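You operate a simulated robot arm through the tools that you are given. There is no shell and no other tool.

Carry out the task below with a simulated robot arm. There is one attempt and no reset: what you move stays moved.

TASK
Top the box on the grey disc up to 30 pegs.
Fine: a layer is 10 pegs; count dial to what the box lacks, counter slider at Half, drop them under the chute; spill none; disc out again.

It is judged by the outcome, as a careful person would: the job done as asked, and still so three seconds after it is handed in. It fails if anything else is knocked over, pushed out of place, dropped, spilled or broken.

THE ROBOT
A 6-joint arm with a four-finger gripper, fixed in place. Base frame: the origin is at the foot of the arm, x ahead of it, y to its left, z up; the work surface is at about z = 800. Lengths are in mm, angles in rad, forces in N, time in s.
With the tool pointing down near the work surface it reaches from about 280 to 700 mm from the base axis. Its first joint turns from -2.897 to 2.897 rad. Payload 3.43 kg.
The tool frame sits at the grasp point between the pads (the TCP): z along the fingers, y along the line on which they close. The tips reach 30 mm beyond it. The gripper opens to 120 mm. The gripper's body begins 85 mm behind the TCP.
Orientation is that of the tool frame in the base frame, as [roll, pitch, yaw] about the fixed x, y, z axes, in that order (R = Rz(yaw) Ry(pitch) Rx(roll)). With the fingers straight down and closing along the base's y, the tool's x points along the base's -x, its y along +y and its z along -z.

THE INTERFACE
- The arm moves only by the tool drive_tool. Its argument "plan" is a list that holds one entry, the list of rows, each a list of 7 numbers: the turn, a rotation vector about the base's x, y, z in rad, then the shift along the base's x, y, z in mm, then the gripper command, from -1 (fully open) to 1 (shut), values between in proportion. In form: [[[wx, wy, wz, dx, dy, dz, fingers], ...]]. A call has 1 to 20 rows; each row shifts and turns the commanded pose from where the row before left it. Each row takes 0.2 s and may step no farther than 50 mm and 0.15 rad from the row before; otherwise, or with a gripper value out of range, the whole call is refused. Where a pose cannot be reached the arm comes as near as it can. A force on the tool above 40 N (or 10 N above the force at the start of the call, whichever is more), or a blocked arm, ends the call early, and 0.2 s more pass. The fingers move at their own pace and stop on an object; they squeeze with about 27 N. The grip force told is the motor's: it shows also when the fingers shut on nothing. Time passes only in rows, and 0.2 s behind the last, so rows that do not move let the fingers close. It gives the time, the measured TCP pose, the force on the tool (base axes), the opening and the grip force at its end, in the units of the frame above (readings bear some noise), with the torque about the TCP (base axes, N m) and any sound that the robot's microphone picked up, and new pictures: "pictures" is both (left out), scene, wrist or none.
- Cameras (640 x 400 px; columns grow to the right, rows downward): "scene" is fixed at [401.3, 498.8, 1385.3]; the picture's right is [-0.90, -0.44, 0.00], its down [-0.26, 0.52, -0.82] and it looks along [0.36, -0.73, -0.58] (base axes); focal length 328 px, centre (320, 200). "wrist" rides on the gripper at [71, -17, -121] in the tool frame; the picture's right is [0.23, 0.97, 0.00], its down [-0.81, 0.19, -0.55] and it looks along [-0.54, 0.13, 0.83] (tool axes); focal length 275 px, centre (320, 200). There is no depth. A picture from a camera that has moved, and an enlarged one, comes with that camera's place and axes in the base frame and with its lens.
- move_column(by): slides the trunk up (or, below 0, down) by that many mm; the arm rides with it, the base frame stays. It gives what a move gives, with no picture.
- inspect(camera, box): a new picture of the part [left, top, right, bottom] of that camera's present view, enlarged. It takes no simulated time.
- job_done(): hands the job in; it is judged then, once.

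Nothing tells you positions but the pictures and the camera data. Unless the task says otherwise, let go and move clear before handing in.

The tools are called after "Request:" by a JSON object that holds its "name" and its "arguments". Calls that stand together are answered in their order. drive_tool: Moves the arm, as the interface text tells. Its arguments: {"type":"object","properties":{"plan":{"type":"array","items":{"type":"array","items":{"type":"array","items":{"type":"number"}}}},"pictures":{"type":"string","enum":["both","scene","wrist","none"]}},"required":["plan"]} The other tools are called the same way: move_column (by) slides the trunk up or down; inspect (camera, box) takes an enlarged picture of a part of a camera's view; job_done () hands the job in.

At the start:

```text
t: 0.0
ee_pos: [513.4, -214.7, 1091.5]
tcp_rot: [3.141, 0.0, 3.141]
wrist_force: [0.5, 0.0, 0.4]
torque: [-0.02, 0.0, 0.04]
finger_gap: 119.9
grip_force: 0.0
trunk travel left (down, up): [-125.0, 315.0]
```

scene: 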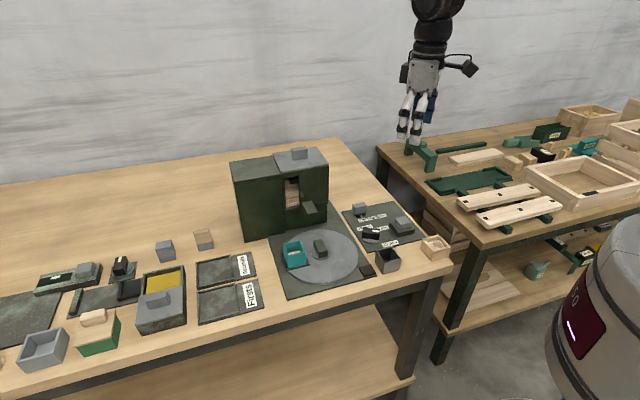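
wrist: 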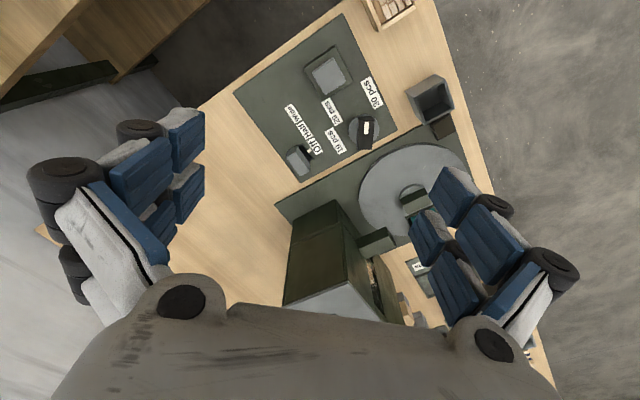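

I see a dark green machine with a chute, a grey disc carrying a teal box and a handle, and a control panel with labels beside it. I'll look closer before moving anything.

Request:
{"name": "inspect", "arguments": {"camera": "scene", "box": [220, 140, 460, 300]}}

Request:
{"name": "inspect", "arguments": {"camera": "wrist", "box": [230, 10, 480, 190]}}

Request:
{"name": "inspect", "arguments": {"camera": "scene", "box": [265, 220, 365, 290]}}

Request:
{"name": "inspect", "arguments": {"camera": "scene", "box": [335, 195, 455, 275]}}

```text
2.50 times, centred on (340, 220) of scene
camera zoom: at [401.3, 498.8, 1385.3], right [-0.9, -0.44, 0.0], down [-0.26, 0.52, -0.82], along [0.36, -0.73, -0.58], focal length 819 px, centre (270, 150)
```

zoom: 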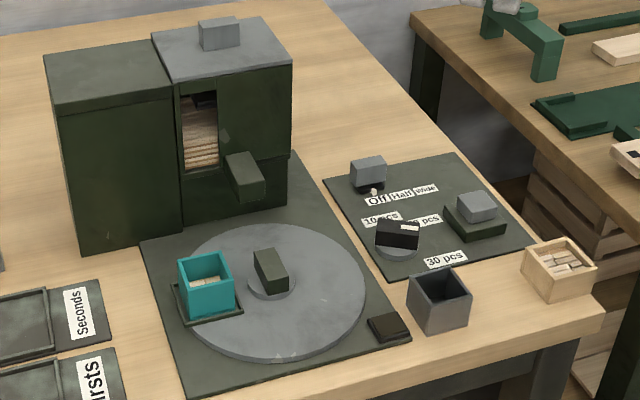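

```text
2.22 times, centred on (355, 100) of wrist
camera zoom: at [443.8, -230.5, 1211.9], right [-0.23, 0.97, 0.0], down [0.81, 0.19, 0.55], along [0.54, 0.13, -0.83], focal length 612 px, centre (242, 422)
```

zoom: 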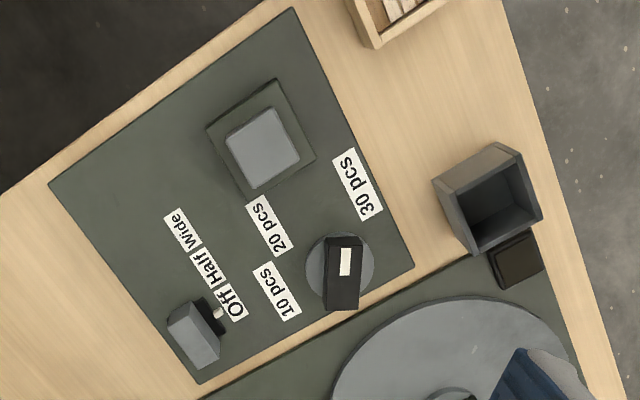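

```text
5.71 times, centred on (315, 255) of scene
camera zoom: at [401.3, 498.8, 1385.3], right [-0.9, -0.44, 0.0], down [-0.26, 0.52, -0.82], along [0.36, -0.73, -0.58], focal length 1873 px, centre (349, -114)
```

zoom: 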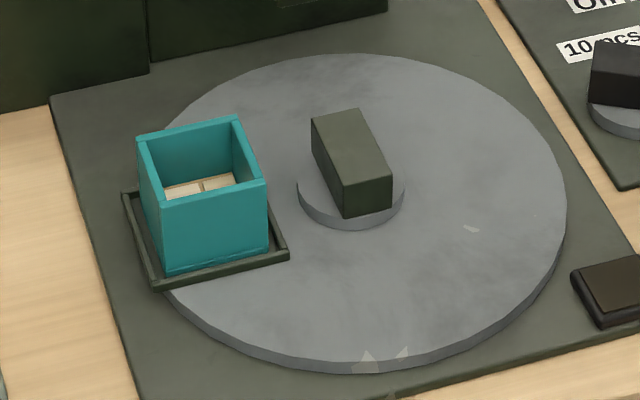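

```text
5.00 times, centred on (395, 235) of scene
camera zoom: at [401.3, 498.8, 1385.3], right [-0.9, -0.44, 0.0], down [-0.26, 0.52, -0.82], along [0.36, -0.73, -0.58], focal length 1639 px, centre (-55, 25)
```

zoom: 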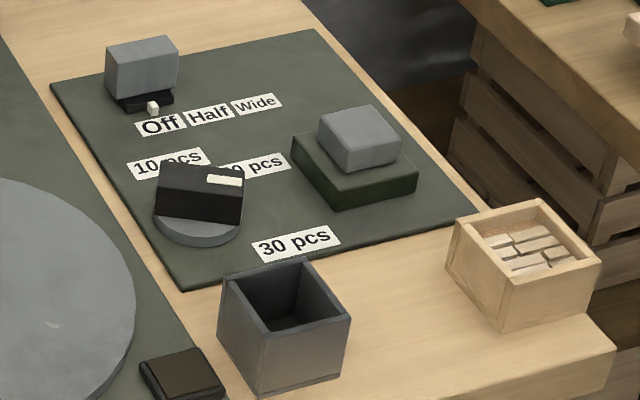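

The machine, dial, slider, button and disc look reachable; the box holds some pegs but I can't count the layers yet. I'll move high over the disc to look down into the box.

Request:
{"name": "drive_tool", "arguments": {"plan": [[[0, 0, 0, 15, 40, 0, -1], [0, 0, 0, 15, 40, 0, -1], [0, 0, 0, 15, 40, 0, -1], [0, 0, 0, 15, 40, 0, -1], [0, 0, 0, 15, 40, 0, -1], [0, 0, 0, 10, 10, 0, -1]]], "pictures": "both"}}

```text
t: 1.4
ee_pos: [598.8, -3.2, 1090.9]
tcp_rot: [-3.141, -0.003, 3.138]
wrist_force: [0.9, 0.0, 0.0]
torque: [-0.02, 0.02, -0.02]
finger_gap: 120.0
grip_force: 0.1
trunk travel left (down, up): [-125.0, 315.0]
camera wrist: at [529.0, -19.9, 1211.9], right [-0.23, 0.97, 0.0], down [0.81, 0.19, 0.55], along [0.54, 0.13, -0.83], focal length 275 px, centre (320, 200)
```

scene: 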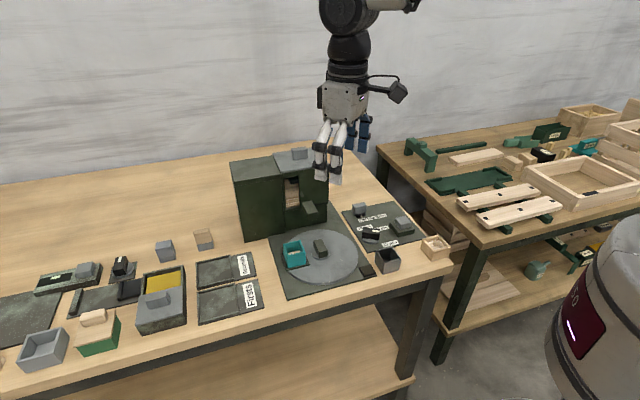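
wrist: 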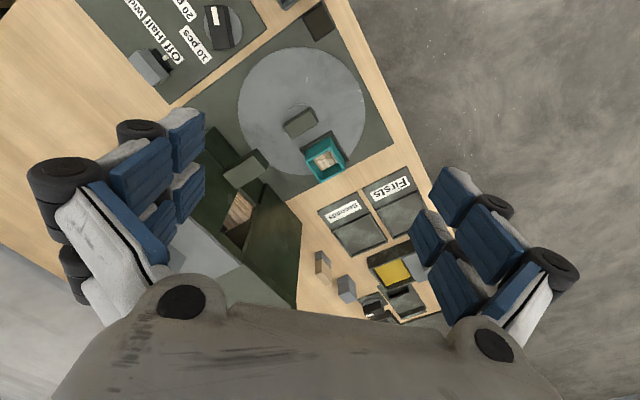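

Request:
{"name": "inspect", "arguments": {"camera": "wrist", "box": [295, 130, 355, 190]}}

Request:
{"name": "inspect", "arguments": {"camera": "wrist", "box": [190, 20, 410, 240]}}

Request:
{"name": "inspect", "arguments": {"camera": "wrist", "box": [100, 0, 350, 100]}}

Request:
{"name": "inspect", "arguments": {"camera": "scene", "box": [275, 230, 325, 275]}}

Request:
{"name": "inspect", "arguments": {"camera": "scene", "box": [225, 140, 345, 250]}}

```text
6.67 times, centred on (325, 160) of wrist
camera zoom: at [529.0, -19.9, 1211.9], right [-0.23, 0.97, 0.0], down [0.81, 0.19, 0.55], along [0.54, 0.13, -0.83], focal length 1835 px, centre (287, 467)
```

zoom: 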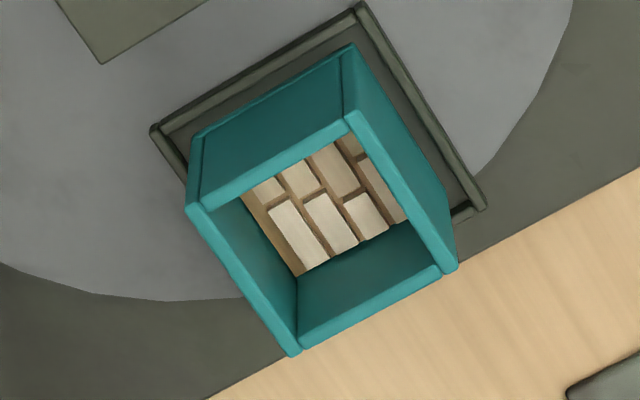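

```text
1.82 times, centred on (300, 130) of wrist
camera zoom: at [529.0, -19.9, 1211.9], right [-0.23, 0.97, 0.0], down [0.81, 0.19, 0.55], along [0.54, 0.13, -0.83], focal length 500 px, centre (356, 327)
```

zoom: 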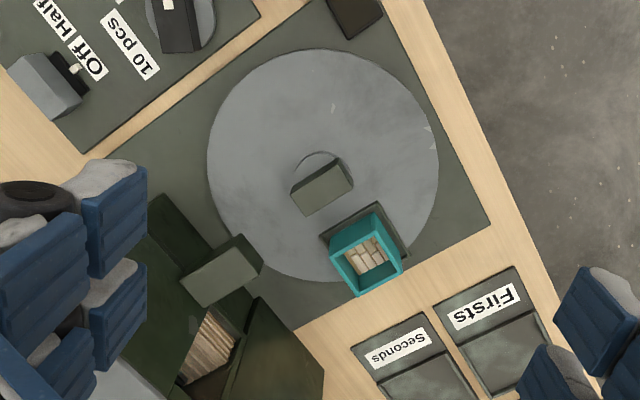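

```text
2.56 times, centred on (225, 50) of wrist
camera zoom: at [529.0, -19.9, 1211.9], right [-0.23, 0.97, 0.0], down [0.81, 0.19, 0.55], along [0.54, 0.13, -0.83], focal length 705 px, centre (563, 584)
```

zoom: 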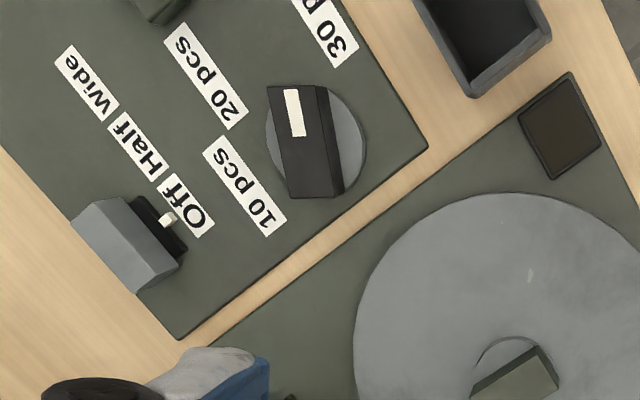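

```text
8.89 times, centred on (300, 252) of scene
camera zoom: at [401.3, 498.8, 1385.3], right [-0.9, -0.44, 0.0], down [-0.26, 0.52, -0.82], along [0.36, -0.73, -0.58], focal length 2913 px, centre (498, -267)
```

zoom: 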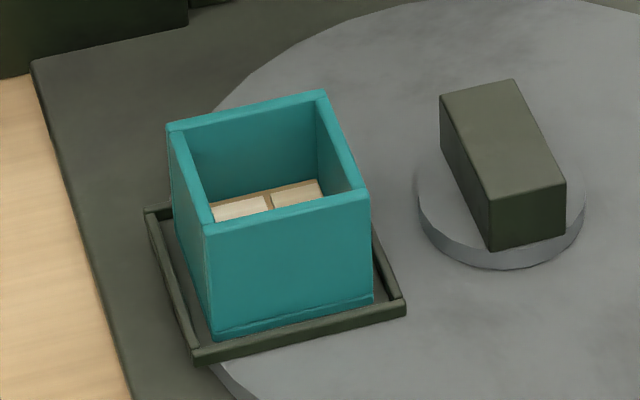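

```text
3.64 times, centred on (285, 195) of scene
camera zoom: at [401.3, 498.8, 1385.3], right [-0.9, -0.44, 0.0], down [-0.26, 0.52, -0.82], along [0.36, -0.73, -0.58], focal length 1192 px, centre (447, 218)
```

zoom: 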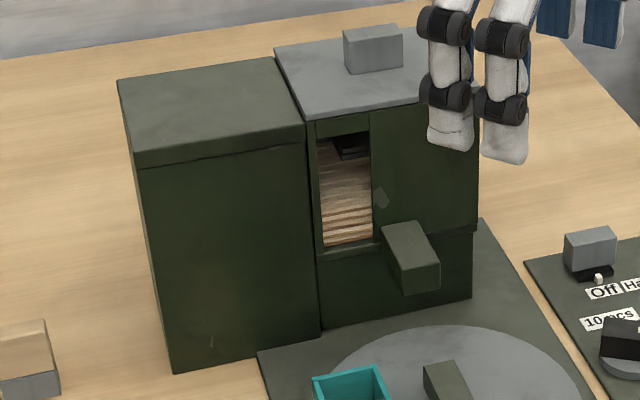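

The box is turned about 45° at roughly (700, 29), about 42 mm tall, with pegs far below the rim. I'll zoom harder to judge how many layers it holds.

Request:
{"name": "inspect", "arguments": {"camera": "wrist", "box": [308, 138, 348, 163]}}

Request:
{"name": "inspect", "arguments": {"camera": "scene", "box": [284, 238, 308, 253]}}

Request:
{"name": "inspect", "arguments": {"camera": "scene", "box": [278, 170, 326, 220]}}

Request:
{"name": "inspect", "arguments": {"camera": "scene", "box": [418, 230, 458, 260]}}

```text
16.00 times, centred on (328, 150) of wrist
camera zoom: at [529.0, -19.9, 1211.9], right [-0.23, 0.97, 0.0], down [0.81, 0.19, 0.55], along [0.54, 0.13, -0.83], focal length 4404 px, centre (192, 992)
```

zoom: 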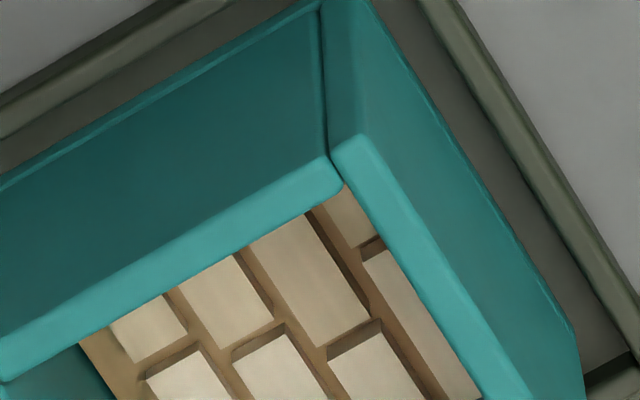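

```text
16.00 times, centred on (296, 246) of scene
camera zoom: at [401.3, 498.8, 1385.3], right [-0.9, -0.44, 0.0], down [-0.26, 0.52, -0.82], along [0.36, -0.73, -0.58], focal length 5244 px, centre (704, -528)
```

zoom: 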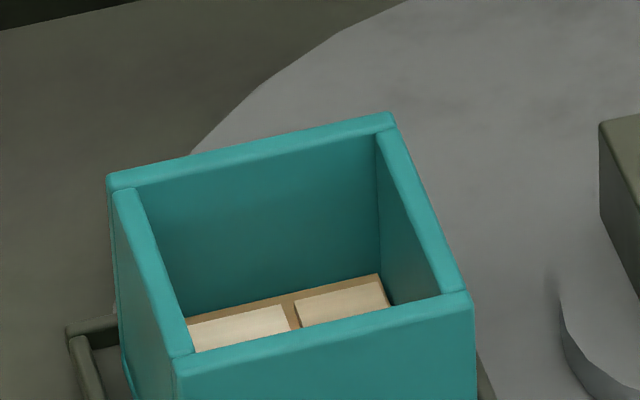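

```text
8.00 times, centred on (302, 195) of scene
camera zoom: at [401.3, 498.8, 1385.3], right [-0.9, -0.44, 0.0], down [-0.26, 0.52, -0.82], along [0.36, -0.73, -0.58], focal length 2622 px, centre (464, 240)
```

zoom: 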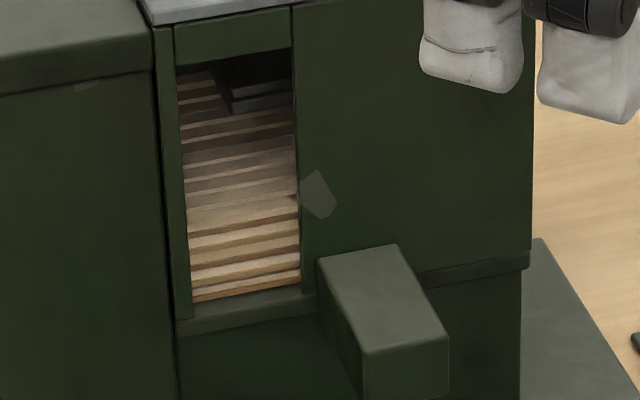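

```text
13.33 times, centred on (438, 245) of scene
camera zoom: at [401.3, 498.8, 1385.3], right [-0.9, -0.44, 0.0], down [-0.26, 0.52, -0.82], along [0.36, -0.73, -0.58], focal length 4370 px, centre (-1253, -400)
```

zoom: 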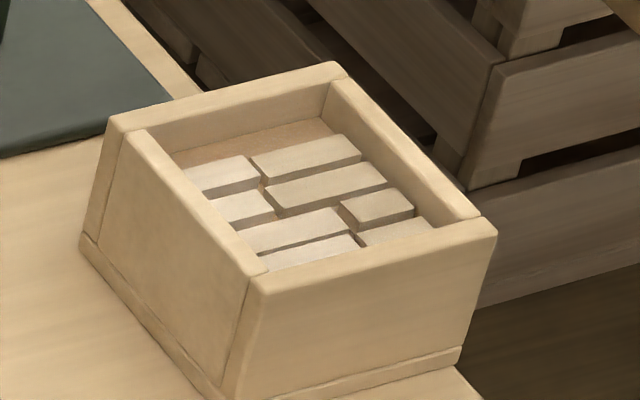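

The fill looks about 10 mm deep, but I need a closer, steeper view to be sure of the number of layers. I'll turn the tool 90° and bring the camera just above the box, with the fingers over the free side.

Request:
{"name": "drive_tool", "arguments": {"plan": [[[0, 0, 0.1428, 6, 9, -8, -1], [0, 0, 0.1428, 6, 9, -8, -1], [0, 0, 0.1428, 6, 9, -8, -1], [0, 0, 0.1428, 6, 9, -8, -1], [0, 0, 0.1428, 6, 9, -8, -1], [0, 0, 0.1428, 6, 9, -8, -1], [0, 0, 0.1428, 6, 9, -8, -1], [0, 0, 0.1428, 6, 9, -8, -1], [0, 0, 0.1428, 6, 9, -15, -1], [0, 0, 0.1428, 6, 9, -15, -1], [0, 0, 0.1428, 6, 8, -25, -1]]], "pictures": "both"}}

```text
t: 3.8
ee_pos: [666.2, 94.1, 971.2]
tcp_rot: [-3.141, -0.001, -1.568]
wrist_force: [0.1, 0.3, 0.8]
torque: [0.0, 0.01, -0.01]
finger_gap: 119.8
grip_force: 0.1
trunk travel left (down, up): [-125.0, 315.0]
camera wrist: at [683.9, 22.8, 1091.9], right [-0.97, -0.23, 0.0], down [-0.19, 0.81, 0.55], along [-0.13, 0.54, -0.83], focal length 275 px, centre (320, 200)
```

scene: 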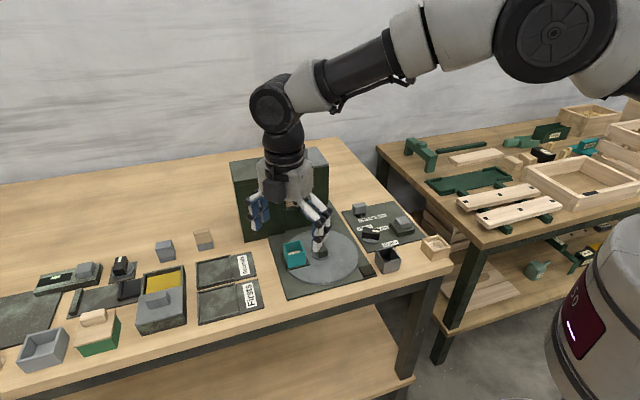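
wrist: 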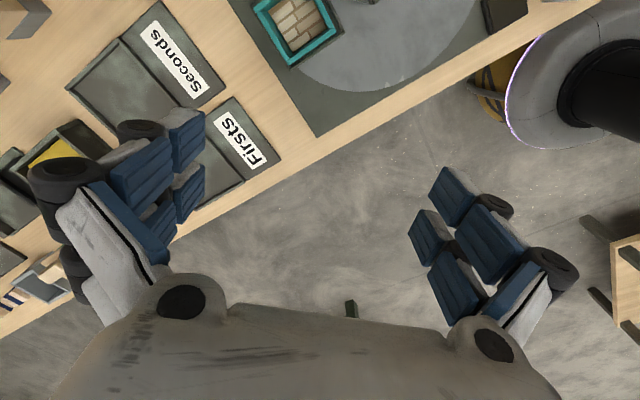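

Request:
{"name": "inspect", "arguments": {"camera": "wrist", "box": [245, 0, 355, 70]}}

Request:
{"name": "inspect", "arguments": {"camera": "wrist", "box": [270, 0, 330, 38]}}

```text
5.71 times, centred on (300, 35) of wrist
camera zoom: at [683.9, 22.8, 1091.9], right [-0.97, -0.23, 0.0], down [-0.19, 0.81, 0.55], along [-0.13, 0.54, -0.83], focal length 1573 px, centre (434, 1143)
```

zoom: 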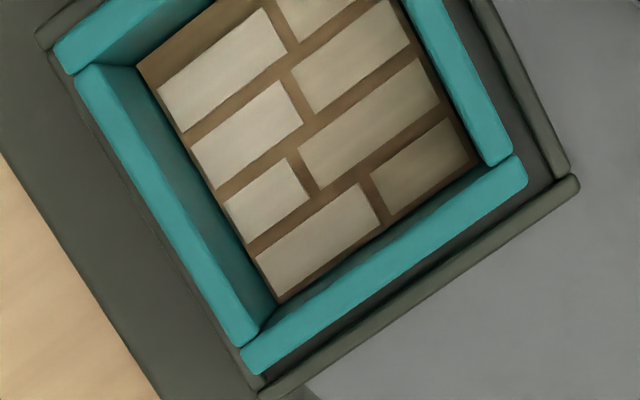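

```text
10.53 times, centred on (300, 19) of wrist
camera zoom: at [683.9, 22.8, 1091.9], right [-0.97, -0.23, 0.0], down [-0.19, 0.81, 0.55], along [-0.13, 0.54, -0.83], focal length 2898 px, centre (530, 2105)
```

zoom: 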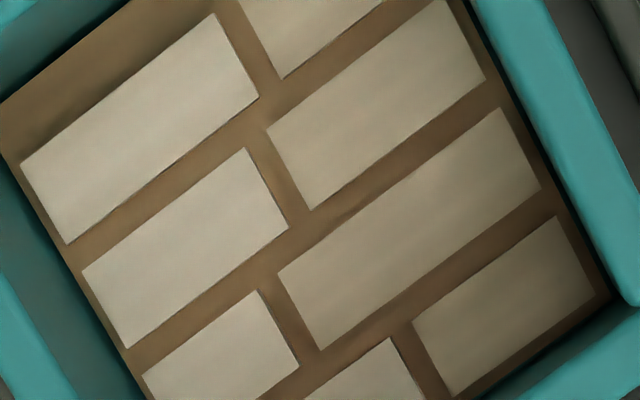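

From here I see staggered pegs in the box (about two per row, one layer's worth) on a bed. I'll compare against the peg stack in the magazine window to judge the layer thickness, and re-check the box geometry from the side.

Request:
{"name": "inspect", "arguments": {"camera": "scene", "box": [296, 174, 320, 210]}}

Request:
{"name": "inspect", "arguments": {"camera": "scene", "box": [280, 236, 312, 272]}}

Request:
{"name": "inspect", "arguments": {"camera": "wrist", "box": [0, 60, 130, 250]}}

```text
11.11 times, centred on (308, 192) of scene
camera zoom: at [401.3, 498.8, 1385.3], right [-0.9, -0.44, 0.0], down [-0.26, 0.52, -0.82], along [0.36, -0.73, -0.58], focal length 3641 px, centre (453, 289)
```

zoom: 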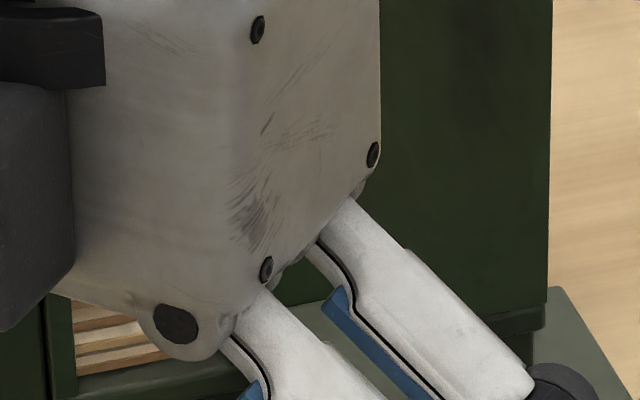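

```text
11.11 times, centred on (296, 254) of scene
camera zoom: at [401.3, 498.8, 1385.3], right [-0.9, -0.44, 0.0], down [-0.26, 0.52, -0.82], along [0.36, -0.73, -0.58], focal length 3641 px, centre (587, -400)
```

zoom: 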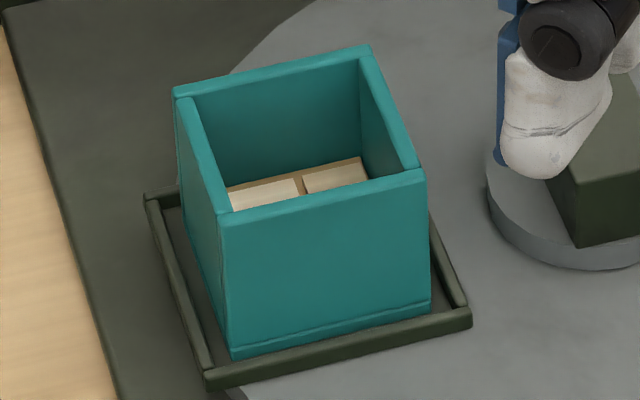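

```text
2.11 times, centred on (65, 155) of wrist
camera zoom: at [683.9, 22.8, 1091.9], right [-0.97, -0.23, 0.0], down [-0.19, 0.81, 0.55], along [-0.13, 0.54, -0.83], focal length 580 px, centre (857, 295)
```

zoom: 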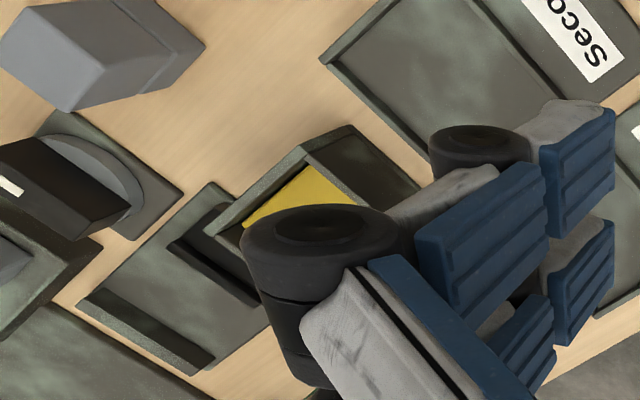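

The fill is about 7–9 mm in a ~36 mm deep box with pegs ~6–7 mm thick, so I take it as one layer (10 pegs), lacking 20. Next I'll rise and look down on the control panel (dial ~(560,-130), slider ~(630,-215), button ~(490,-194)).

Request:
{"name": "drive_tool", "arguments": {"plan": [[[0, 0, -0.1386, 0, 0, 25, -1], [0, 0, -0.1386, 0, 0, 25, -1], [0, 0, -0.1386, -5, -10, 20, -1], [0, 0, -0.1386, -5, -20, 20, -1], [0, 0, -0.1386, -5, -20, 0, -1], [0, 0, -0.1386, -5, -20, 0, -1], [0, 0, -0.1386, -5, -20, 0, -1], [0, 0, -0.1386, -5, -20, 0, -1], [0, 0, -0.1386, -5, -20, 0, -1], [0, 0, -0.1386, -5, -20, 0, -1], [0, 0, -0.1386, -5, -20, 0, -1], [0, 0, -0.1386, -5, -20, 0, -1], [0, 0, -0.1386, -5, -20, 0, -1], [0, 0, -0.1386, -5, -20, 0, -1], [0, 0, -0.1386, -5, -20, 0, -1], [0, 0, -0.1386, -5, -20, 0, -1], [0, 0, -0.1386, -5, -2, 0, -1]]], "pictures": "both"}}

```text
t: 7.4
ee_pos: [590.6, -177.5, 1061.9]
tcp_rot: [3.14, -0.002, 2.353]
wrist_force: [-0.2, -0.2, -0.2]
torque: [-0.02, 0.01, 0.02]
finger_gap: 120.2
grip_force: 0.1
trunk travel left (down, up): [-125.0, 315.0]
camera wrist: at [528.9, -139.0, 1182.7], right [0.53, 0.85, 0.0], down [0.71, -0.44, 0.55], along [0.47, -0.29, -0.83], focal length 275 px, centre (320, 200)
```

scene: 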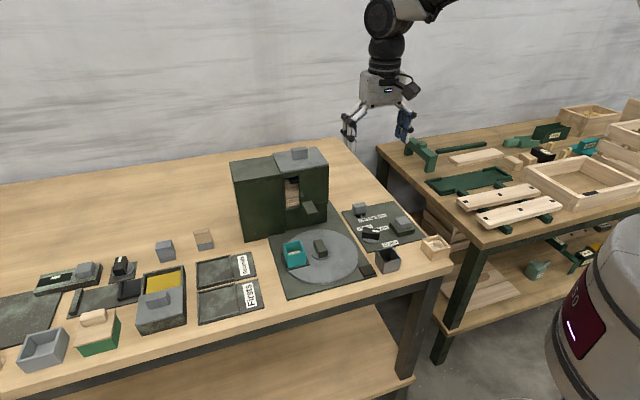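
wrist: 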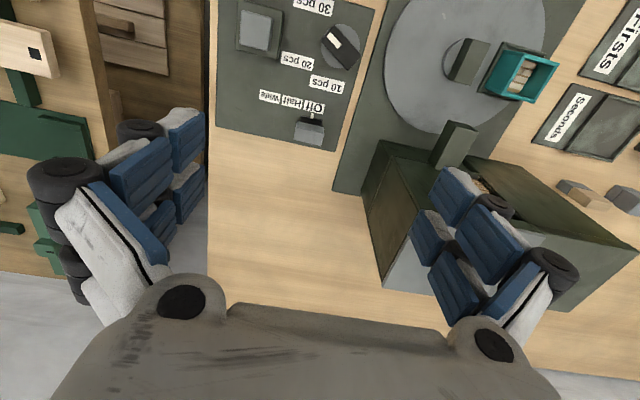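

The panel is now square in the wrist view. I'll zoom in on the dial, slider, button and disc.

Request:
{"name": "inspect", "arguments": {"camera": "wrist", "box": [215, 0, 375, 150]}}

Request:
{"name": "inspect", "arguments": {"camera": "wrist", "box": [330, 0, 570, 230]}}

Request:
{"name": "inspect", "arguments": {"camera": "wrist", "box": [255, 80, 345, 150]}}

Request:
{"name": "inspect", "arguments": {"camera": "scene", "box": [345, 195, 420, 255]}}

Request:
{"name": "inspect", "arguments": {"camera": "scene", "box": [282, 170, 322, 220]}}

```text
2.67 times, centred on (295, 75) of wrist
camera zoom: at [528.9, -139.0, 1182.7], right [0.53, 0.85, 0.0], down [0.71, -0.44, 0.55], along [0.47, -0.29, -0.83], focal length 734 px, centre (387, 533)
```

zoom: 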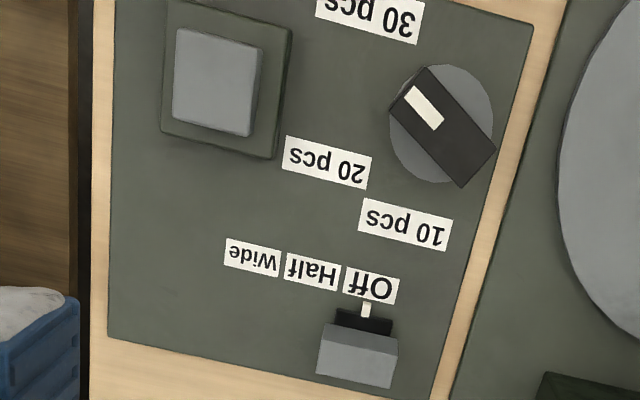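

```text
1.74 times, centred on (450, 115) of wrist
camera zoom: at [528.9, -139.0, 1182.7], right [0.53, 0.85, 0.0], down [0.71, -0.44, 0.55], along [0.47, -0.29, -0.83], focal length 479 px, centre (94, 348)
```

zoom: 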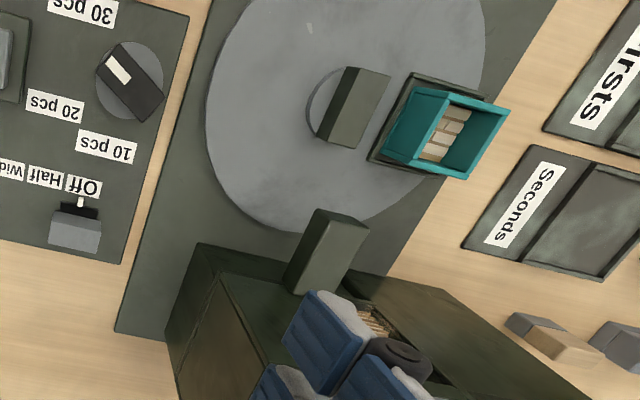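

```text
5.71 times, centred on (300, 115) of wrist
camera zoom: at [528.9, -139.0, 1182.7], right [0.53, 0.85, 0.0], down [0.71, -0.44, 0.55], along [0.47, -0.29, -0.83], focal length 1573 px, centre (434, 686)
```

zoom: 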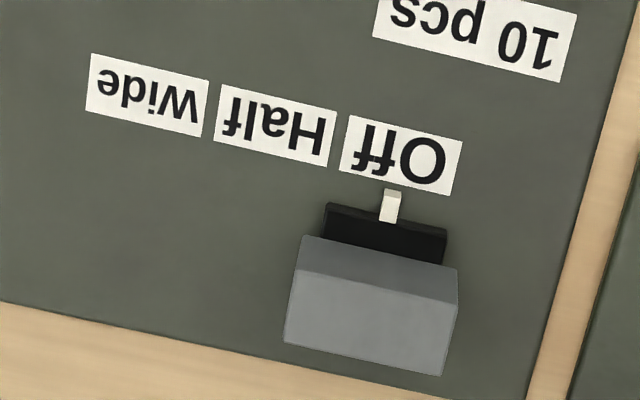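

```text
6.67 times, centred on (382, 225) of scene
camera zoom: at [401.3, 498.8, 1385.3], right [-0.9, -0.44, 0.0], down [-0.26, 0.52, -0.82], along [0.36, -0.73, -0.58], focal length 2185 px, centre (-97, 33)
```

zoom: 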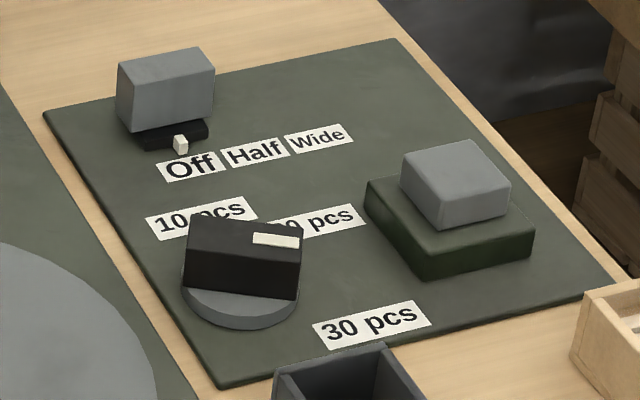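

```text
8.00 times, centred on (302, 195) of scene
camera zoom: at [401.3, 498.8, 1385.3], right [-0.9, -0.44, 0.0], down [-0.26, 0.52, -0.82], along [0.36, -0.73, -0.58], focal length 2622 px, centre (464, 240)
```

zoom: 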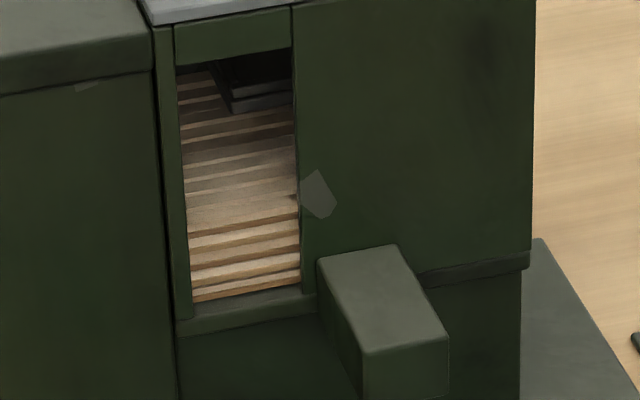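

Panel read: dial axis ≈(565.5,-132.7), bar top z≈832, pointer now at about -162° (toward 30 pcs) with 20 pcs about +55° away; slider block centre ≈(631,-219,835), with Half 30 mm away along (-1,-1). Let me look at the gripper's shape to judge clearances before the first grasp.

Request:
{"name": "inspect", "arguments": {"camera": "scene", "box": [330, 60, 430, 150]}}

```text
4.44 times, centred on (380, 105) of scene
camera zoom: at [401.3, 498.8, 1385.3], right [-0.9, -0.44, 0.0], down [-0.26, 0.52, -0.82], along [0.36, -0.73, -0.58], focal length 1456 px, centre (53, 622)
```

zoom: 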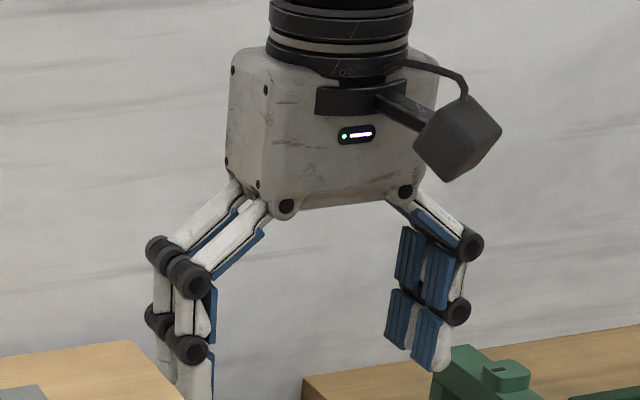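

The fingers have knuckles jutting out about 25 mm, so I'll keep openings small near things. Slider first: turn to close across the block along (1,-1), and hover above (631,-219).

Request:
{"name": "drive_tool", "arguments": {"plan": [[[0, 0, 0.1428, 3.7, -3.8, -5, 0.2], [0, 0, 0.1428, 3.7, -3.8, -5, 0.2], [0, 0, 0.1428, 3.7, -3.8, -5, 0.2], [0, 0, 0.1428, 3.7, -3.8, -5, 0.2], [0, 0, 0.1428, 3.7, -3.8, -5, 0.2], [0, 0, 0.1428, 3.7, -3.8, -5, 0.2], [0, 0, 0.1428, 3.7, -3.8, -10, 0.2], [0, 0, 0.1428, 3.7, -3.8, -20, 0.2], [0, 0, 0.1428, 3.7, -3.8, -20, 0.2], [0, 0, 0.1428, 3.7, -3.8, -20, 0.2], [0, 0, 0.1428, 3.7, -3.8, -22, 0.2], [0, 0, 0, 0, 0, -20, 0.2], [0, 0, 0, 0, 0, -20, 0.2]]], "pictures": "both"}}

```text
t: 10.2
ee_pos: [631.3, -219.7, 900.5]
tcp_rot: [3.14, -0.001, -2.355]
wrist_force: [-0.1, -0.2, -0.6]
torque: [0.03, 0.05, -0.02]
finger_gap: 47.8
grip_force: 0.0
trunk travel left (down, up): [-125.0, 315.0]
camera wrist: at [593.4, -282.1, 1020.8], right [-0.85, 0.53, 0.0], down [0.44, 0.71, 0.55], along [0.29, 0.47, -0.83], focal length 275 px, centre (320, 200)
```

scene: 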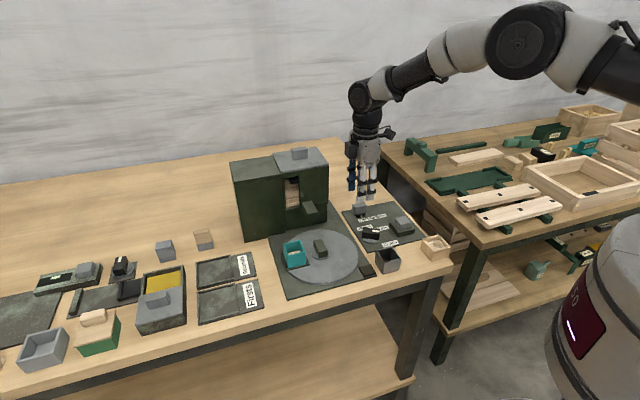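
wrist: 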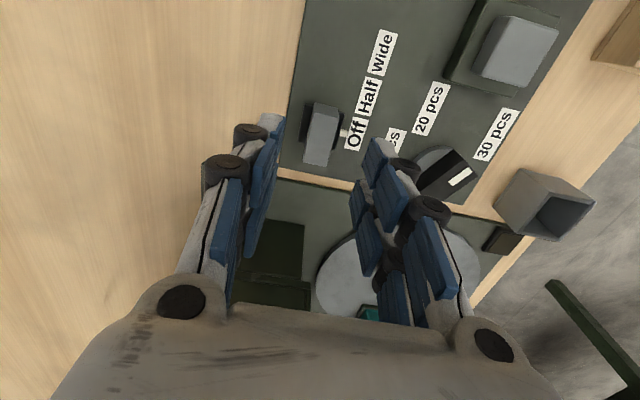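

The fingers straddle the slider block as planned. I'll descend to z≈850 and close on it.

Request:
{"name": "drive_tool", "arguments": {"plan": [[[0, 0, 0, 0, 0, -20, 0.2], [0, 0, 0, 0, 0, -20, 0.2], [0, 0, 0, 0, 0, -10, 0.2], [0, 0, 0, 0, 0, 0, 0.2], [0, 0, 0, 0, 0, 0, 0.8], [0, 0, 0, 0, 0, 0, 0.8], [0, 0, 0, 0, 0, 0, 0.8], [0, 0, 0, 0, 0, 0, 0.8]]], "pictures": "both"}}

```text
t: 12.0
ee_pos: [630.7, -219.8, 849.8]
tcp_rot: [3.14, 0.0, -2.355]
wrist_force: [3.3, -3.3, -1.3]
torque: [-0.11, -0.15, 0.0]
finger_gap: 17.7
grip_force: 42.5
trunk travel left (down, up): [-125.0, 315.0]
camera wrist: at [593.2, -282.1, 970.7], right [-0.85, 0.53, 0.0], down [0.44, 0.71, 0.55], along [0.29, 0.47, -0.83], focal length 275 px, centre (320, 200)
```

scene: 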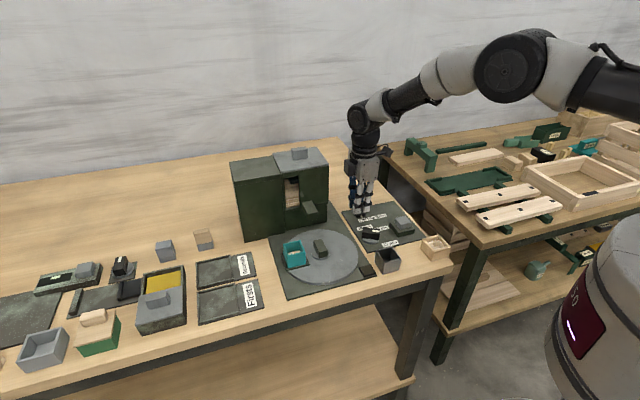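
wrist: 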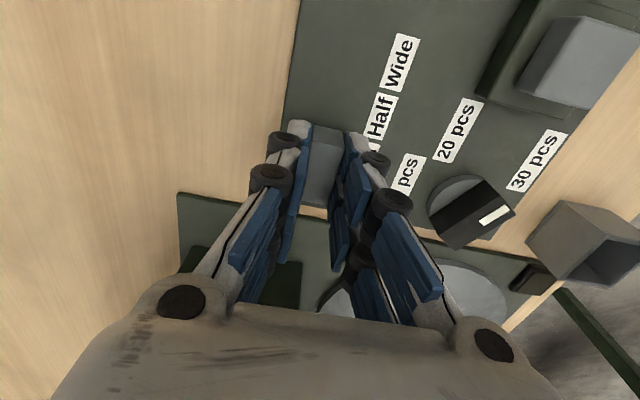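

The block is held (17.7 mm). Now I'll slide it 30 mm along (-1,-1) to Half.

Request:
{"name": "drive_tool", "arguments": {"plan": [[[0, 0, 0, -3.55, -3.55, 0, 0.8], [0, 0, 0, -3.55, -3.55, 0, 0.8], [0, 0, 0, -3.55, -3.55, 0, 0.8], [0, 0, 0, -3.55, -3.55, 0, 0.8], [0, 0, 0, -3.55, -3.55, 0, 0.8], [0, 0, 0, -3.55, -3.55, 0, 0.8], [0, 0, 0, 0, 0, 0, 0.8]]], "pictures": "both"}}

```text
t: 13.6
ee_pos: [611.0, -240.7, 850.4]
tcp_rot: [3.141, 0.002, -2.356]
wrist_force: [2.2, -3.0, -3.3]
torque: [0.32, -0.51, 0.03]
finger_gap: 17.7
grip_force: 45.2
trunk travel left (down, up): [-125.0, 315.0]
camera wrist: at [572.5, -303.1, 970.7], right [-0.85, 0.53, 0.0], down [0.44, 0.71, 0.55], along [0.29, 0.47, -0.83], focal length 275 px, centre (320, 200)
```

scene: 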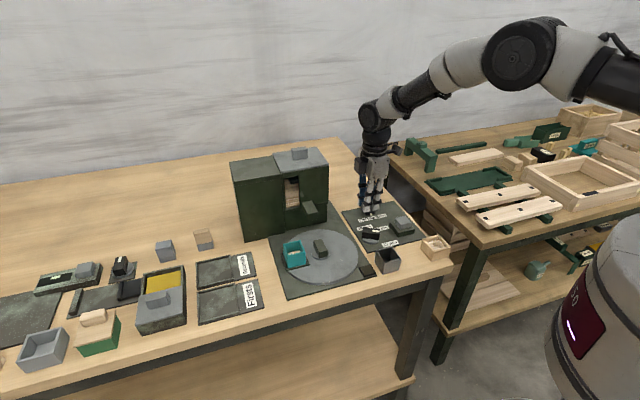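
wrist: 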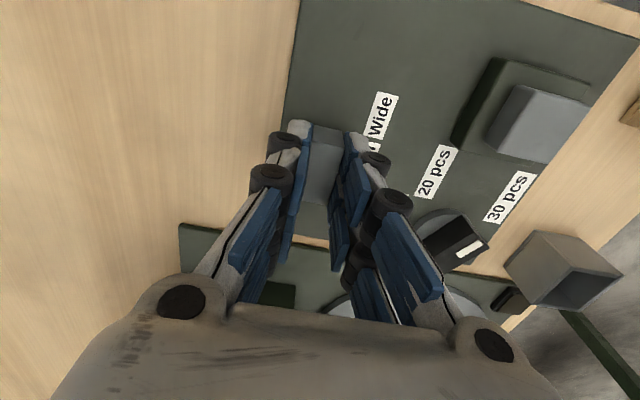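

It slid along about 29 mm. I'll release, rise straight up and check the pointer.

Request:
{"name": "drive_tool", "arguments": {"plan": [[[0, 0, 0, 0, 0, 0, 0.3], [0, 0, 0, 0, 0, 0, 0.2], [0, 0, 0, 0, 0, 0, 0.2], [0, 0, 0, 0, 0, 20, 0.2], [0, 0, 0, 0, 0, 30, 0.2], [0, 0, 0, 0, 0, 40, 0.2], [0, 0, 0, 0, 0, 40, 0.2]]], "pictures": "both"}}

Request:
{"name": "inspect", "arguments": {"camera": "wrist", "box": [270, 30, 410, 190]}}

Request:
{"name": "inspect", "arguments": {"camera": "scene", "box": [345, 195, 420, 255]}}

```text
t: 15.2
ee_pos: [607.1, -240.7, 983.3]
tcp_rot: [3.141, 0.001, -2.357]
wrist_force: [0.2, 0.8, -0.5]
torque: [0.02, -0.02, 0.02]
finger_gap: 47.8
grip_force: 0.1
trunk travel left (down, up): [-125.0, 315.0]
camera wrist: at [570.6, -303.2, 1102.4], right [-0.85, 0.53, 0.0], down [0.44, 0.71, 0.55], along [0.29, 0.47, -0.83], focal length 275 px, centre (320, 200)
```

scene: 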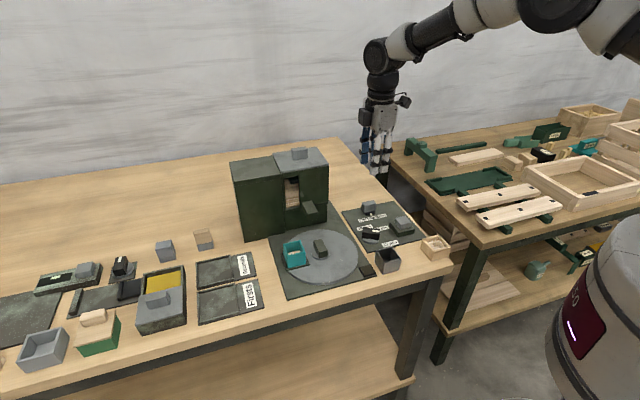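
wrist: 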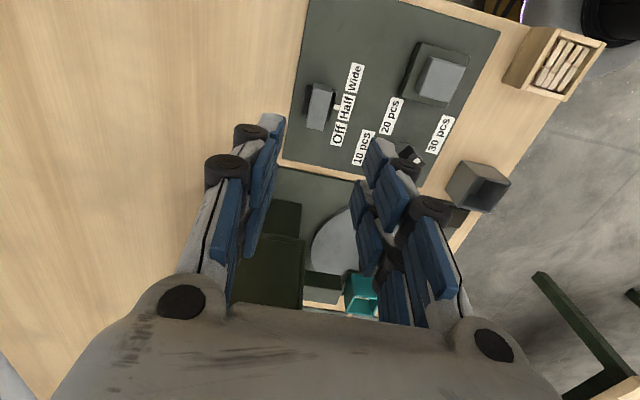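

```text
2.50 times, centred on (340, 110) of wrist
camera zoom: at [570.6, -303.2, 1102.4], right [-0.85, 0.53, 0.0], down [0.44, 0.71, 0.55], along [0.29, 0.47, -0.83], focal length 688 px, centre (270, 425)
```

zoom: 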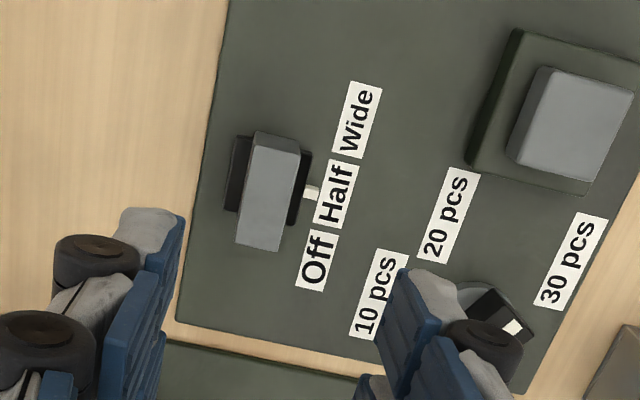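

```text
6.67 times, centred on (382, 225) of scene
camera zoom: at [401.3, 498.8, 1385.3], right [-0.9, -0.44, 0.0], down [-0.26, 0.52, -0.82], along [0.36, -0.73, -0.58], focal length 2185 px, centre (-97, 33)
```

zoom: 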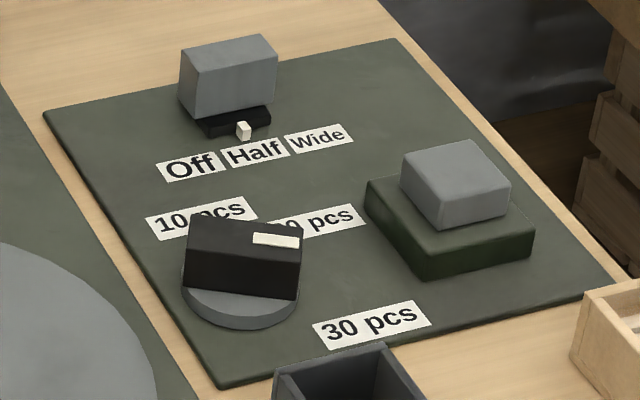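

The pointer sits on Half. Next the dial: I'll turn the tool to close across its bar (θ≈20°) and hover above (565.5,-132.7).

Request:
{"name": "drive_tool", "arguments": {"plan": [[[0, 0, -0.109, -10.6, 27, 0, 0.2], [0, 0, -0.109, -10.6, 27, 0, 0.2], [0, 0, -0.109, -10.6, 27, 0, 0.2], [0, 0, -0.109, -10.6, 27, 0, 0.2], [0, 0, 0, 0, 0, -40, 0.2], [0, 0, 0, 0, 0, -30, 0.2], [0, 0, 0, 0, 0, 0, 0.2]]], "pictures": "both"}}

Request:
{"name": "inspect", "arguments": {"camera": "wrist", "box": [220, 40, 460, 190]}}

```text
t: 16.8
ee_pos: [565.8, -132.7, 910.6]
tcp_rot: [3.142, 0.001, -2.794]
wrist_force: [-0.8, 0.3, -0.4]
torque: [-0.03, 0.01, 0.0]
finger_gap: 47.8
grip_force: 0.1
trunk travel left (down, up): [-125.0, 315.0]
camera wrist: at [506.7, -172.0, 1031.1], right [-0.55, 0.84, 0.0], down [0.7, 0.46, 0.55], along [0.46, 0.3, -0.83], focal length 275 px, centre (320, 200)
```

scene: 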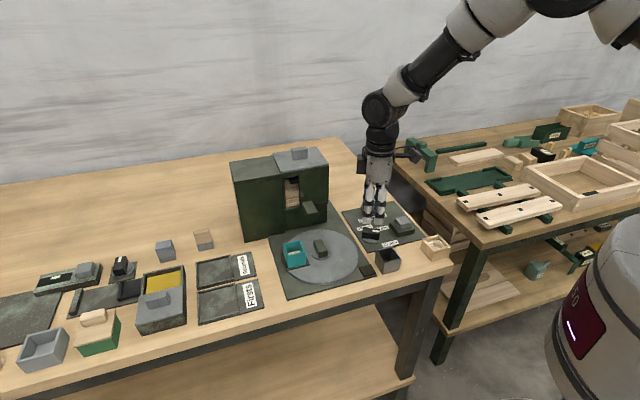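
wrist: 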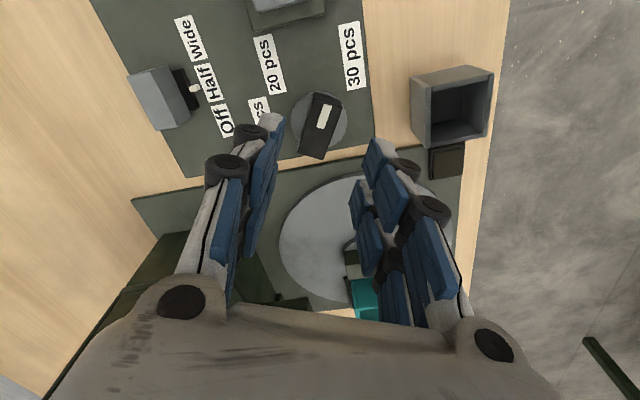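

```text
2.67 times, centred on (340, 115) of wrist
camera zoom: at [506.7, -172.0, 1031.1], right [-0.55, 0.84, 0.0], down [0.7, 0.46, 0.55], along [0.46, 0.3, -0.83], focal length 734 px, centre (267, 427)
```

zoom: 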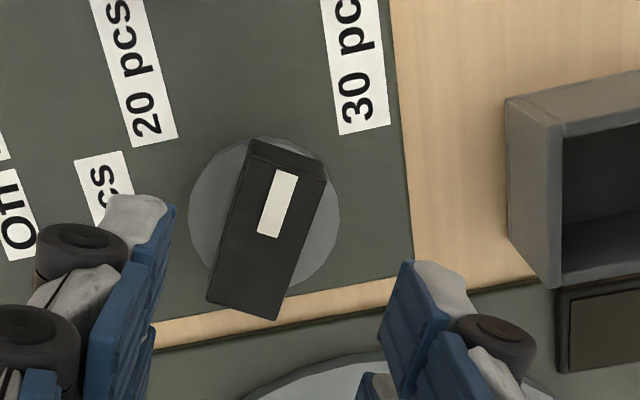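

The dial bar lies at about 16–17° centred near (565.6,-134). I'll trim the angle, descend and grip it.

Request:
{"name": "drive_tool", "arguments": {"plan": [[[0, 0, -0.05, -0.2, -1, -20, 0.2], [0, 0, 0, 0, 0, -20, 0.2], [0, 0, 0, 0, 0, -15, 0.2], [0, 0, 0, 0, 0, -7, 0.2], [0, 0, 0, 0, 0, 0, 0.2], [0, 0, 0, 0, 0, 0, 0.8], [0, 0, 0, 0, 0, 0, 0.8], [0, 0, 0, 0, 0, 0, 0.8], [0, 0, 0, 0, 0, 0, 0.8]]], "pictures": "both"}}

```text
t: 18.8
ee_pos: [566.8, -134.1, 848.0]
tcp_rot: [-3.14, -0.001, -2.843]
wrist_force: [2.1, -2.0, -1.9]
torque: [-0.04, -0.47, -0.02]
finger_gap: 22.0
grip_force: 45.0
trunk travel left (down, up): [-125.0, 315.0]
camera wrist: at [504.8, -170.5, 968.6], right [-0.51, 0.86, 0.0], down [0.72, 0.42, 0.55], along [0.48, 0.28, -0.83], focal length 275 px, centre (320, 200)
```

scene: 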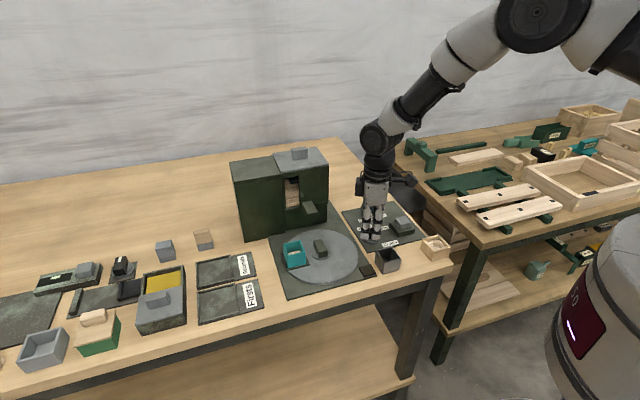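
wrist: 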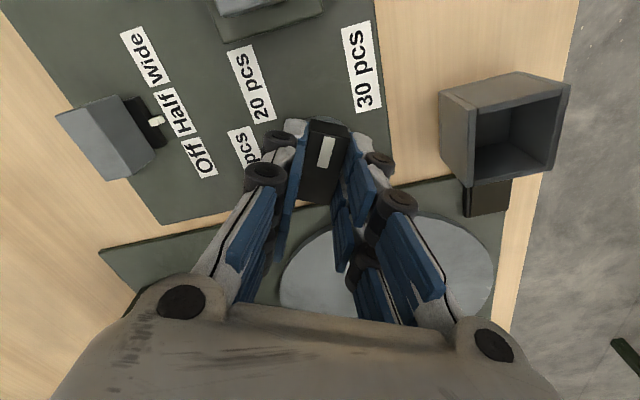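

The bar is gripped. I'll turn it counter-clockwise about 55° toward 20 pcs.

Request:
{"name": "drive_tool", "arguments": {"plan": [[[0, 0, 0.12, 0, 0, 0, 0.8], [0, 0, 0.12, 0, 0, 0, 0.8], [0, 0, 0.12, 0, 0, 0, 0.8], [0, 0, 0.12, 0, 0, 0, 0.8], [0, 0, 0.12, 0, 0, 0, 0.8], [0, 0, 0.12, 0, 0, 0, 0.8], [0, 0, 0.12, 0, 0, 0, 0.8], [0, 0, 0.12, 0, 0, 0, 0.8], [0, 0, 0, 0, 0, 0, 0.8]]], "pictures": "both"}}

Request:
{"name": "inspect", "arguments": {"camera": "scene", "box": [345, 195, 420, 255]}}

```text
t: 20.8
ee_pos: [566.7, -133.0, 848.6]
tcp_rot: [3.139, -0.003, -1.883]
wrist_force: [-7.5, 11.9, -5.2]
torque: [-0.12, 0.52, -0.02]
finger_gap: 22.2
grip_force: 45.4
trunk travel left (down, up): [-125.0, 315.0]
camera wrist: at [561.8, -205.4, 968.7], right [-1.0, 0.08, 0.0], down [0.07, 0.83, 0.55], along [0.04, 0.55, -0.83], focal length 275 px, centre (320, 200)
```

scene: 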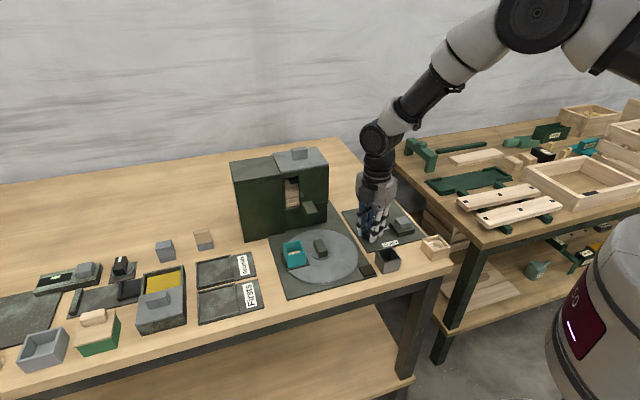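
wrist: 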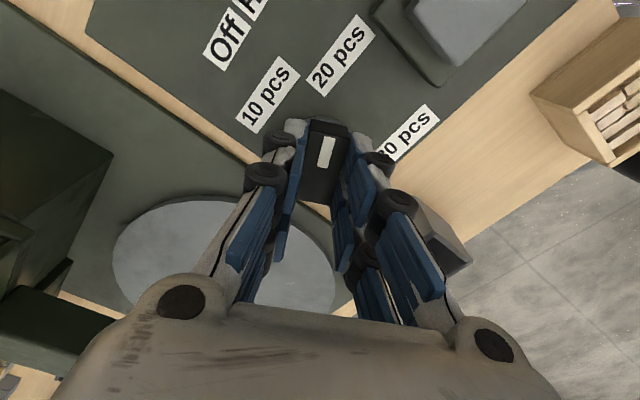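

```text
6.67 times, centred on (382, 225) of scene
camera zoom: at [401.3, 498.8, 1385.3], right [-0.9, -0.44, 0.0], down [-0.26, 0.52, -0.82], along [0.36, -0.73, -0.58], focal length 2185 px, centre (-97, 33)
```

zoom: 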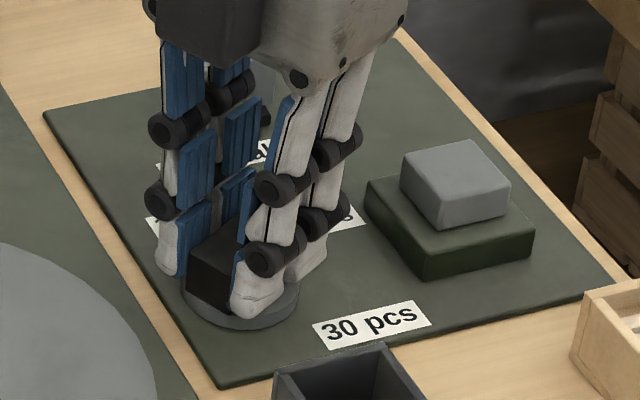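

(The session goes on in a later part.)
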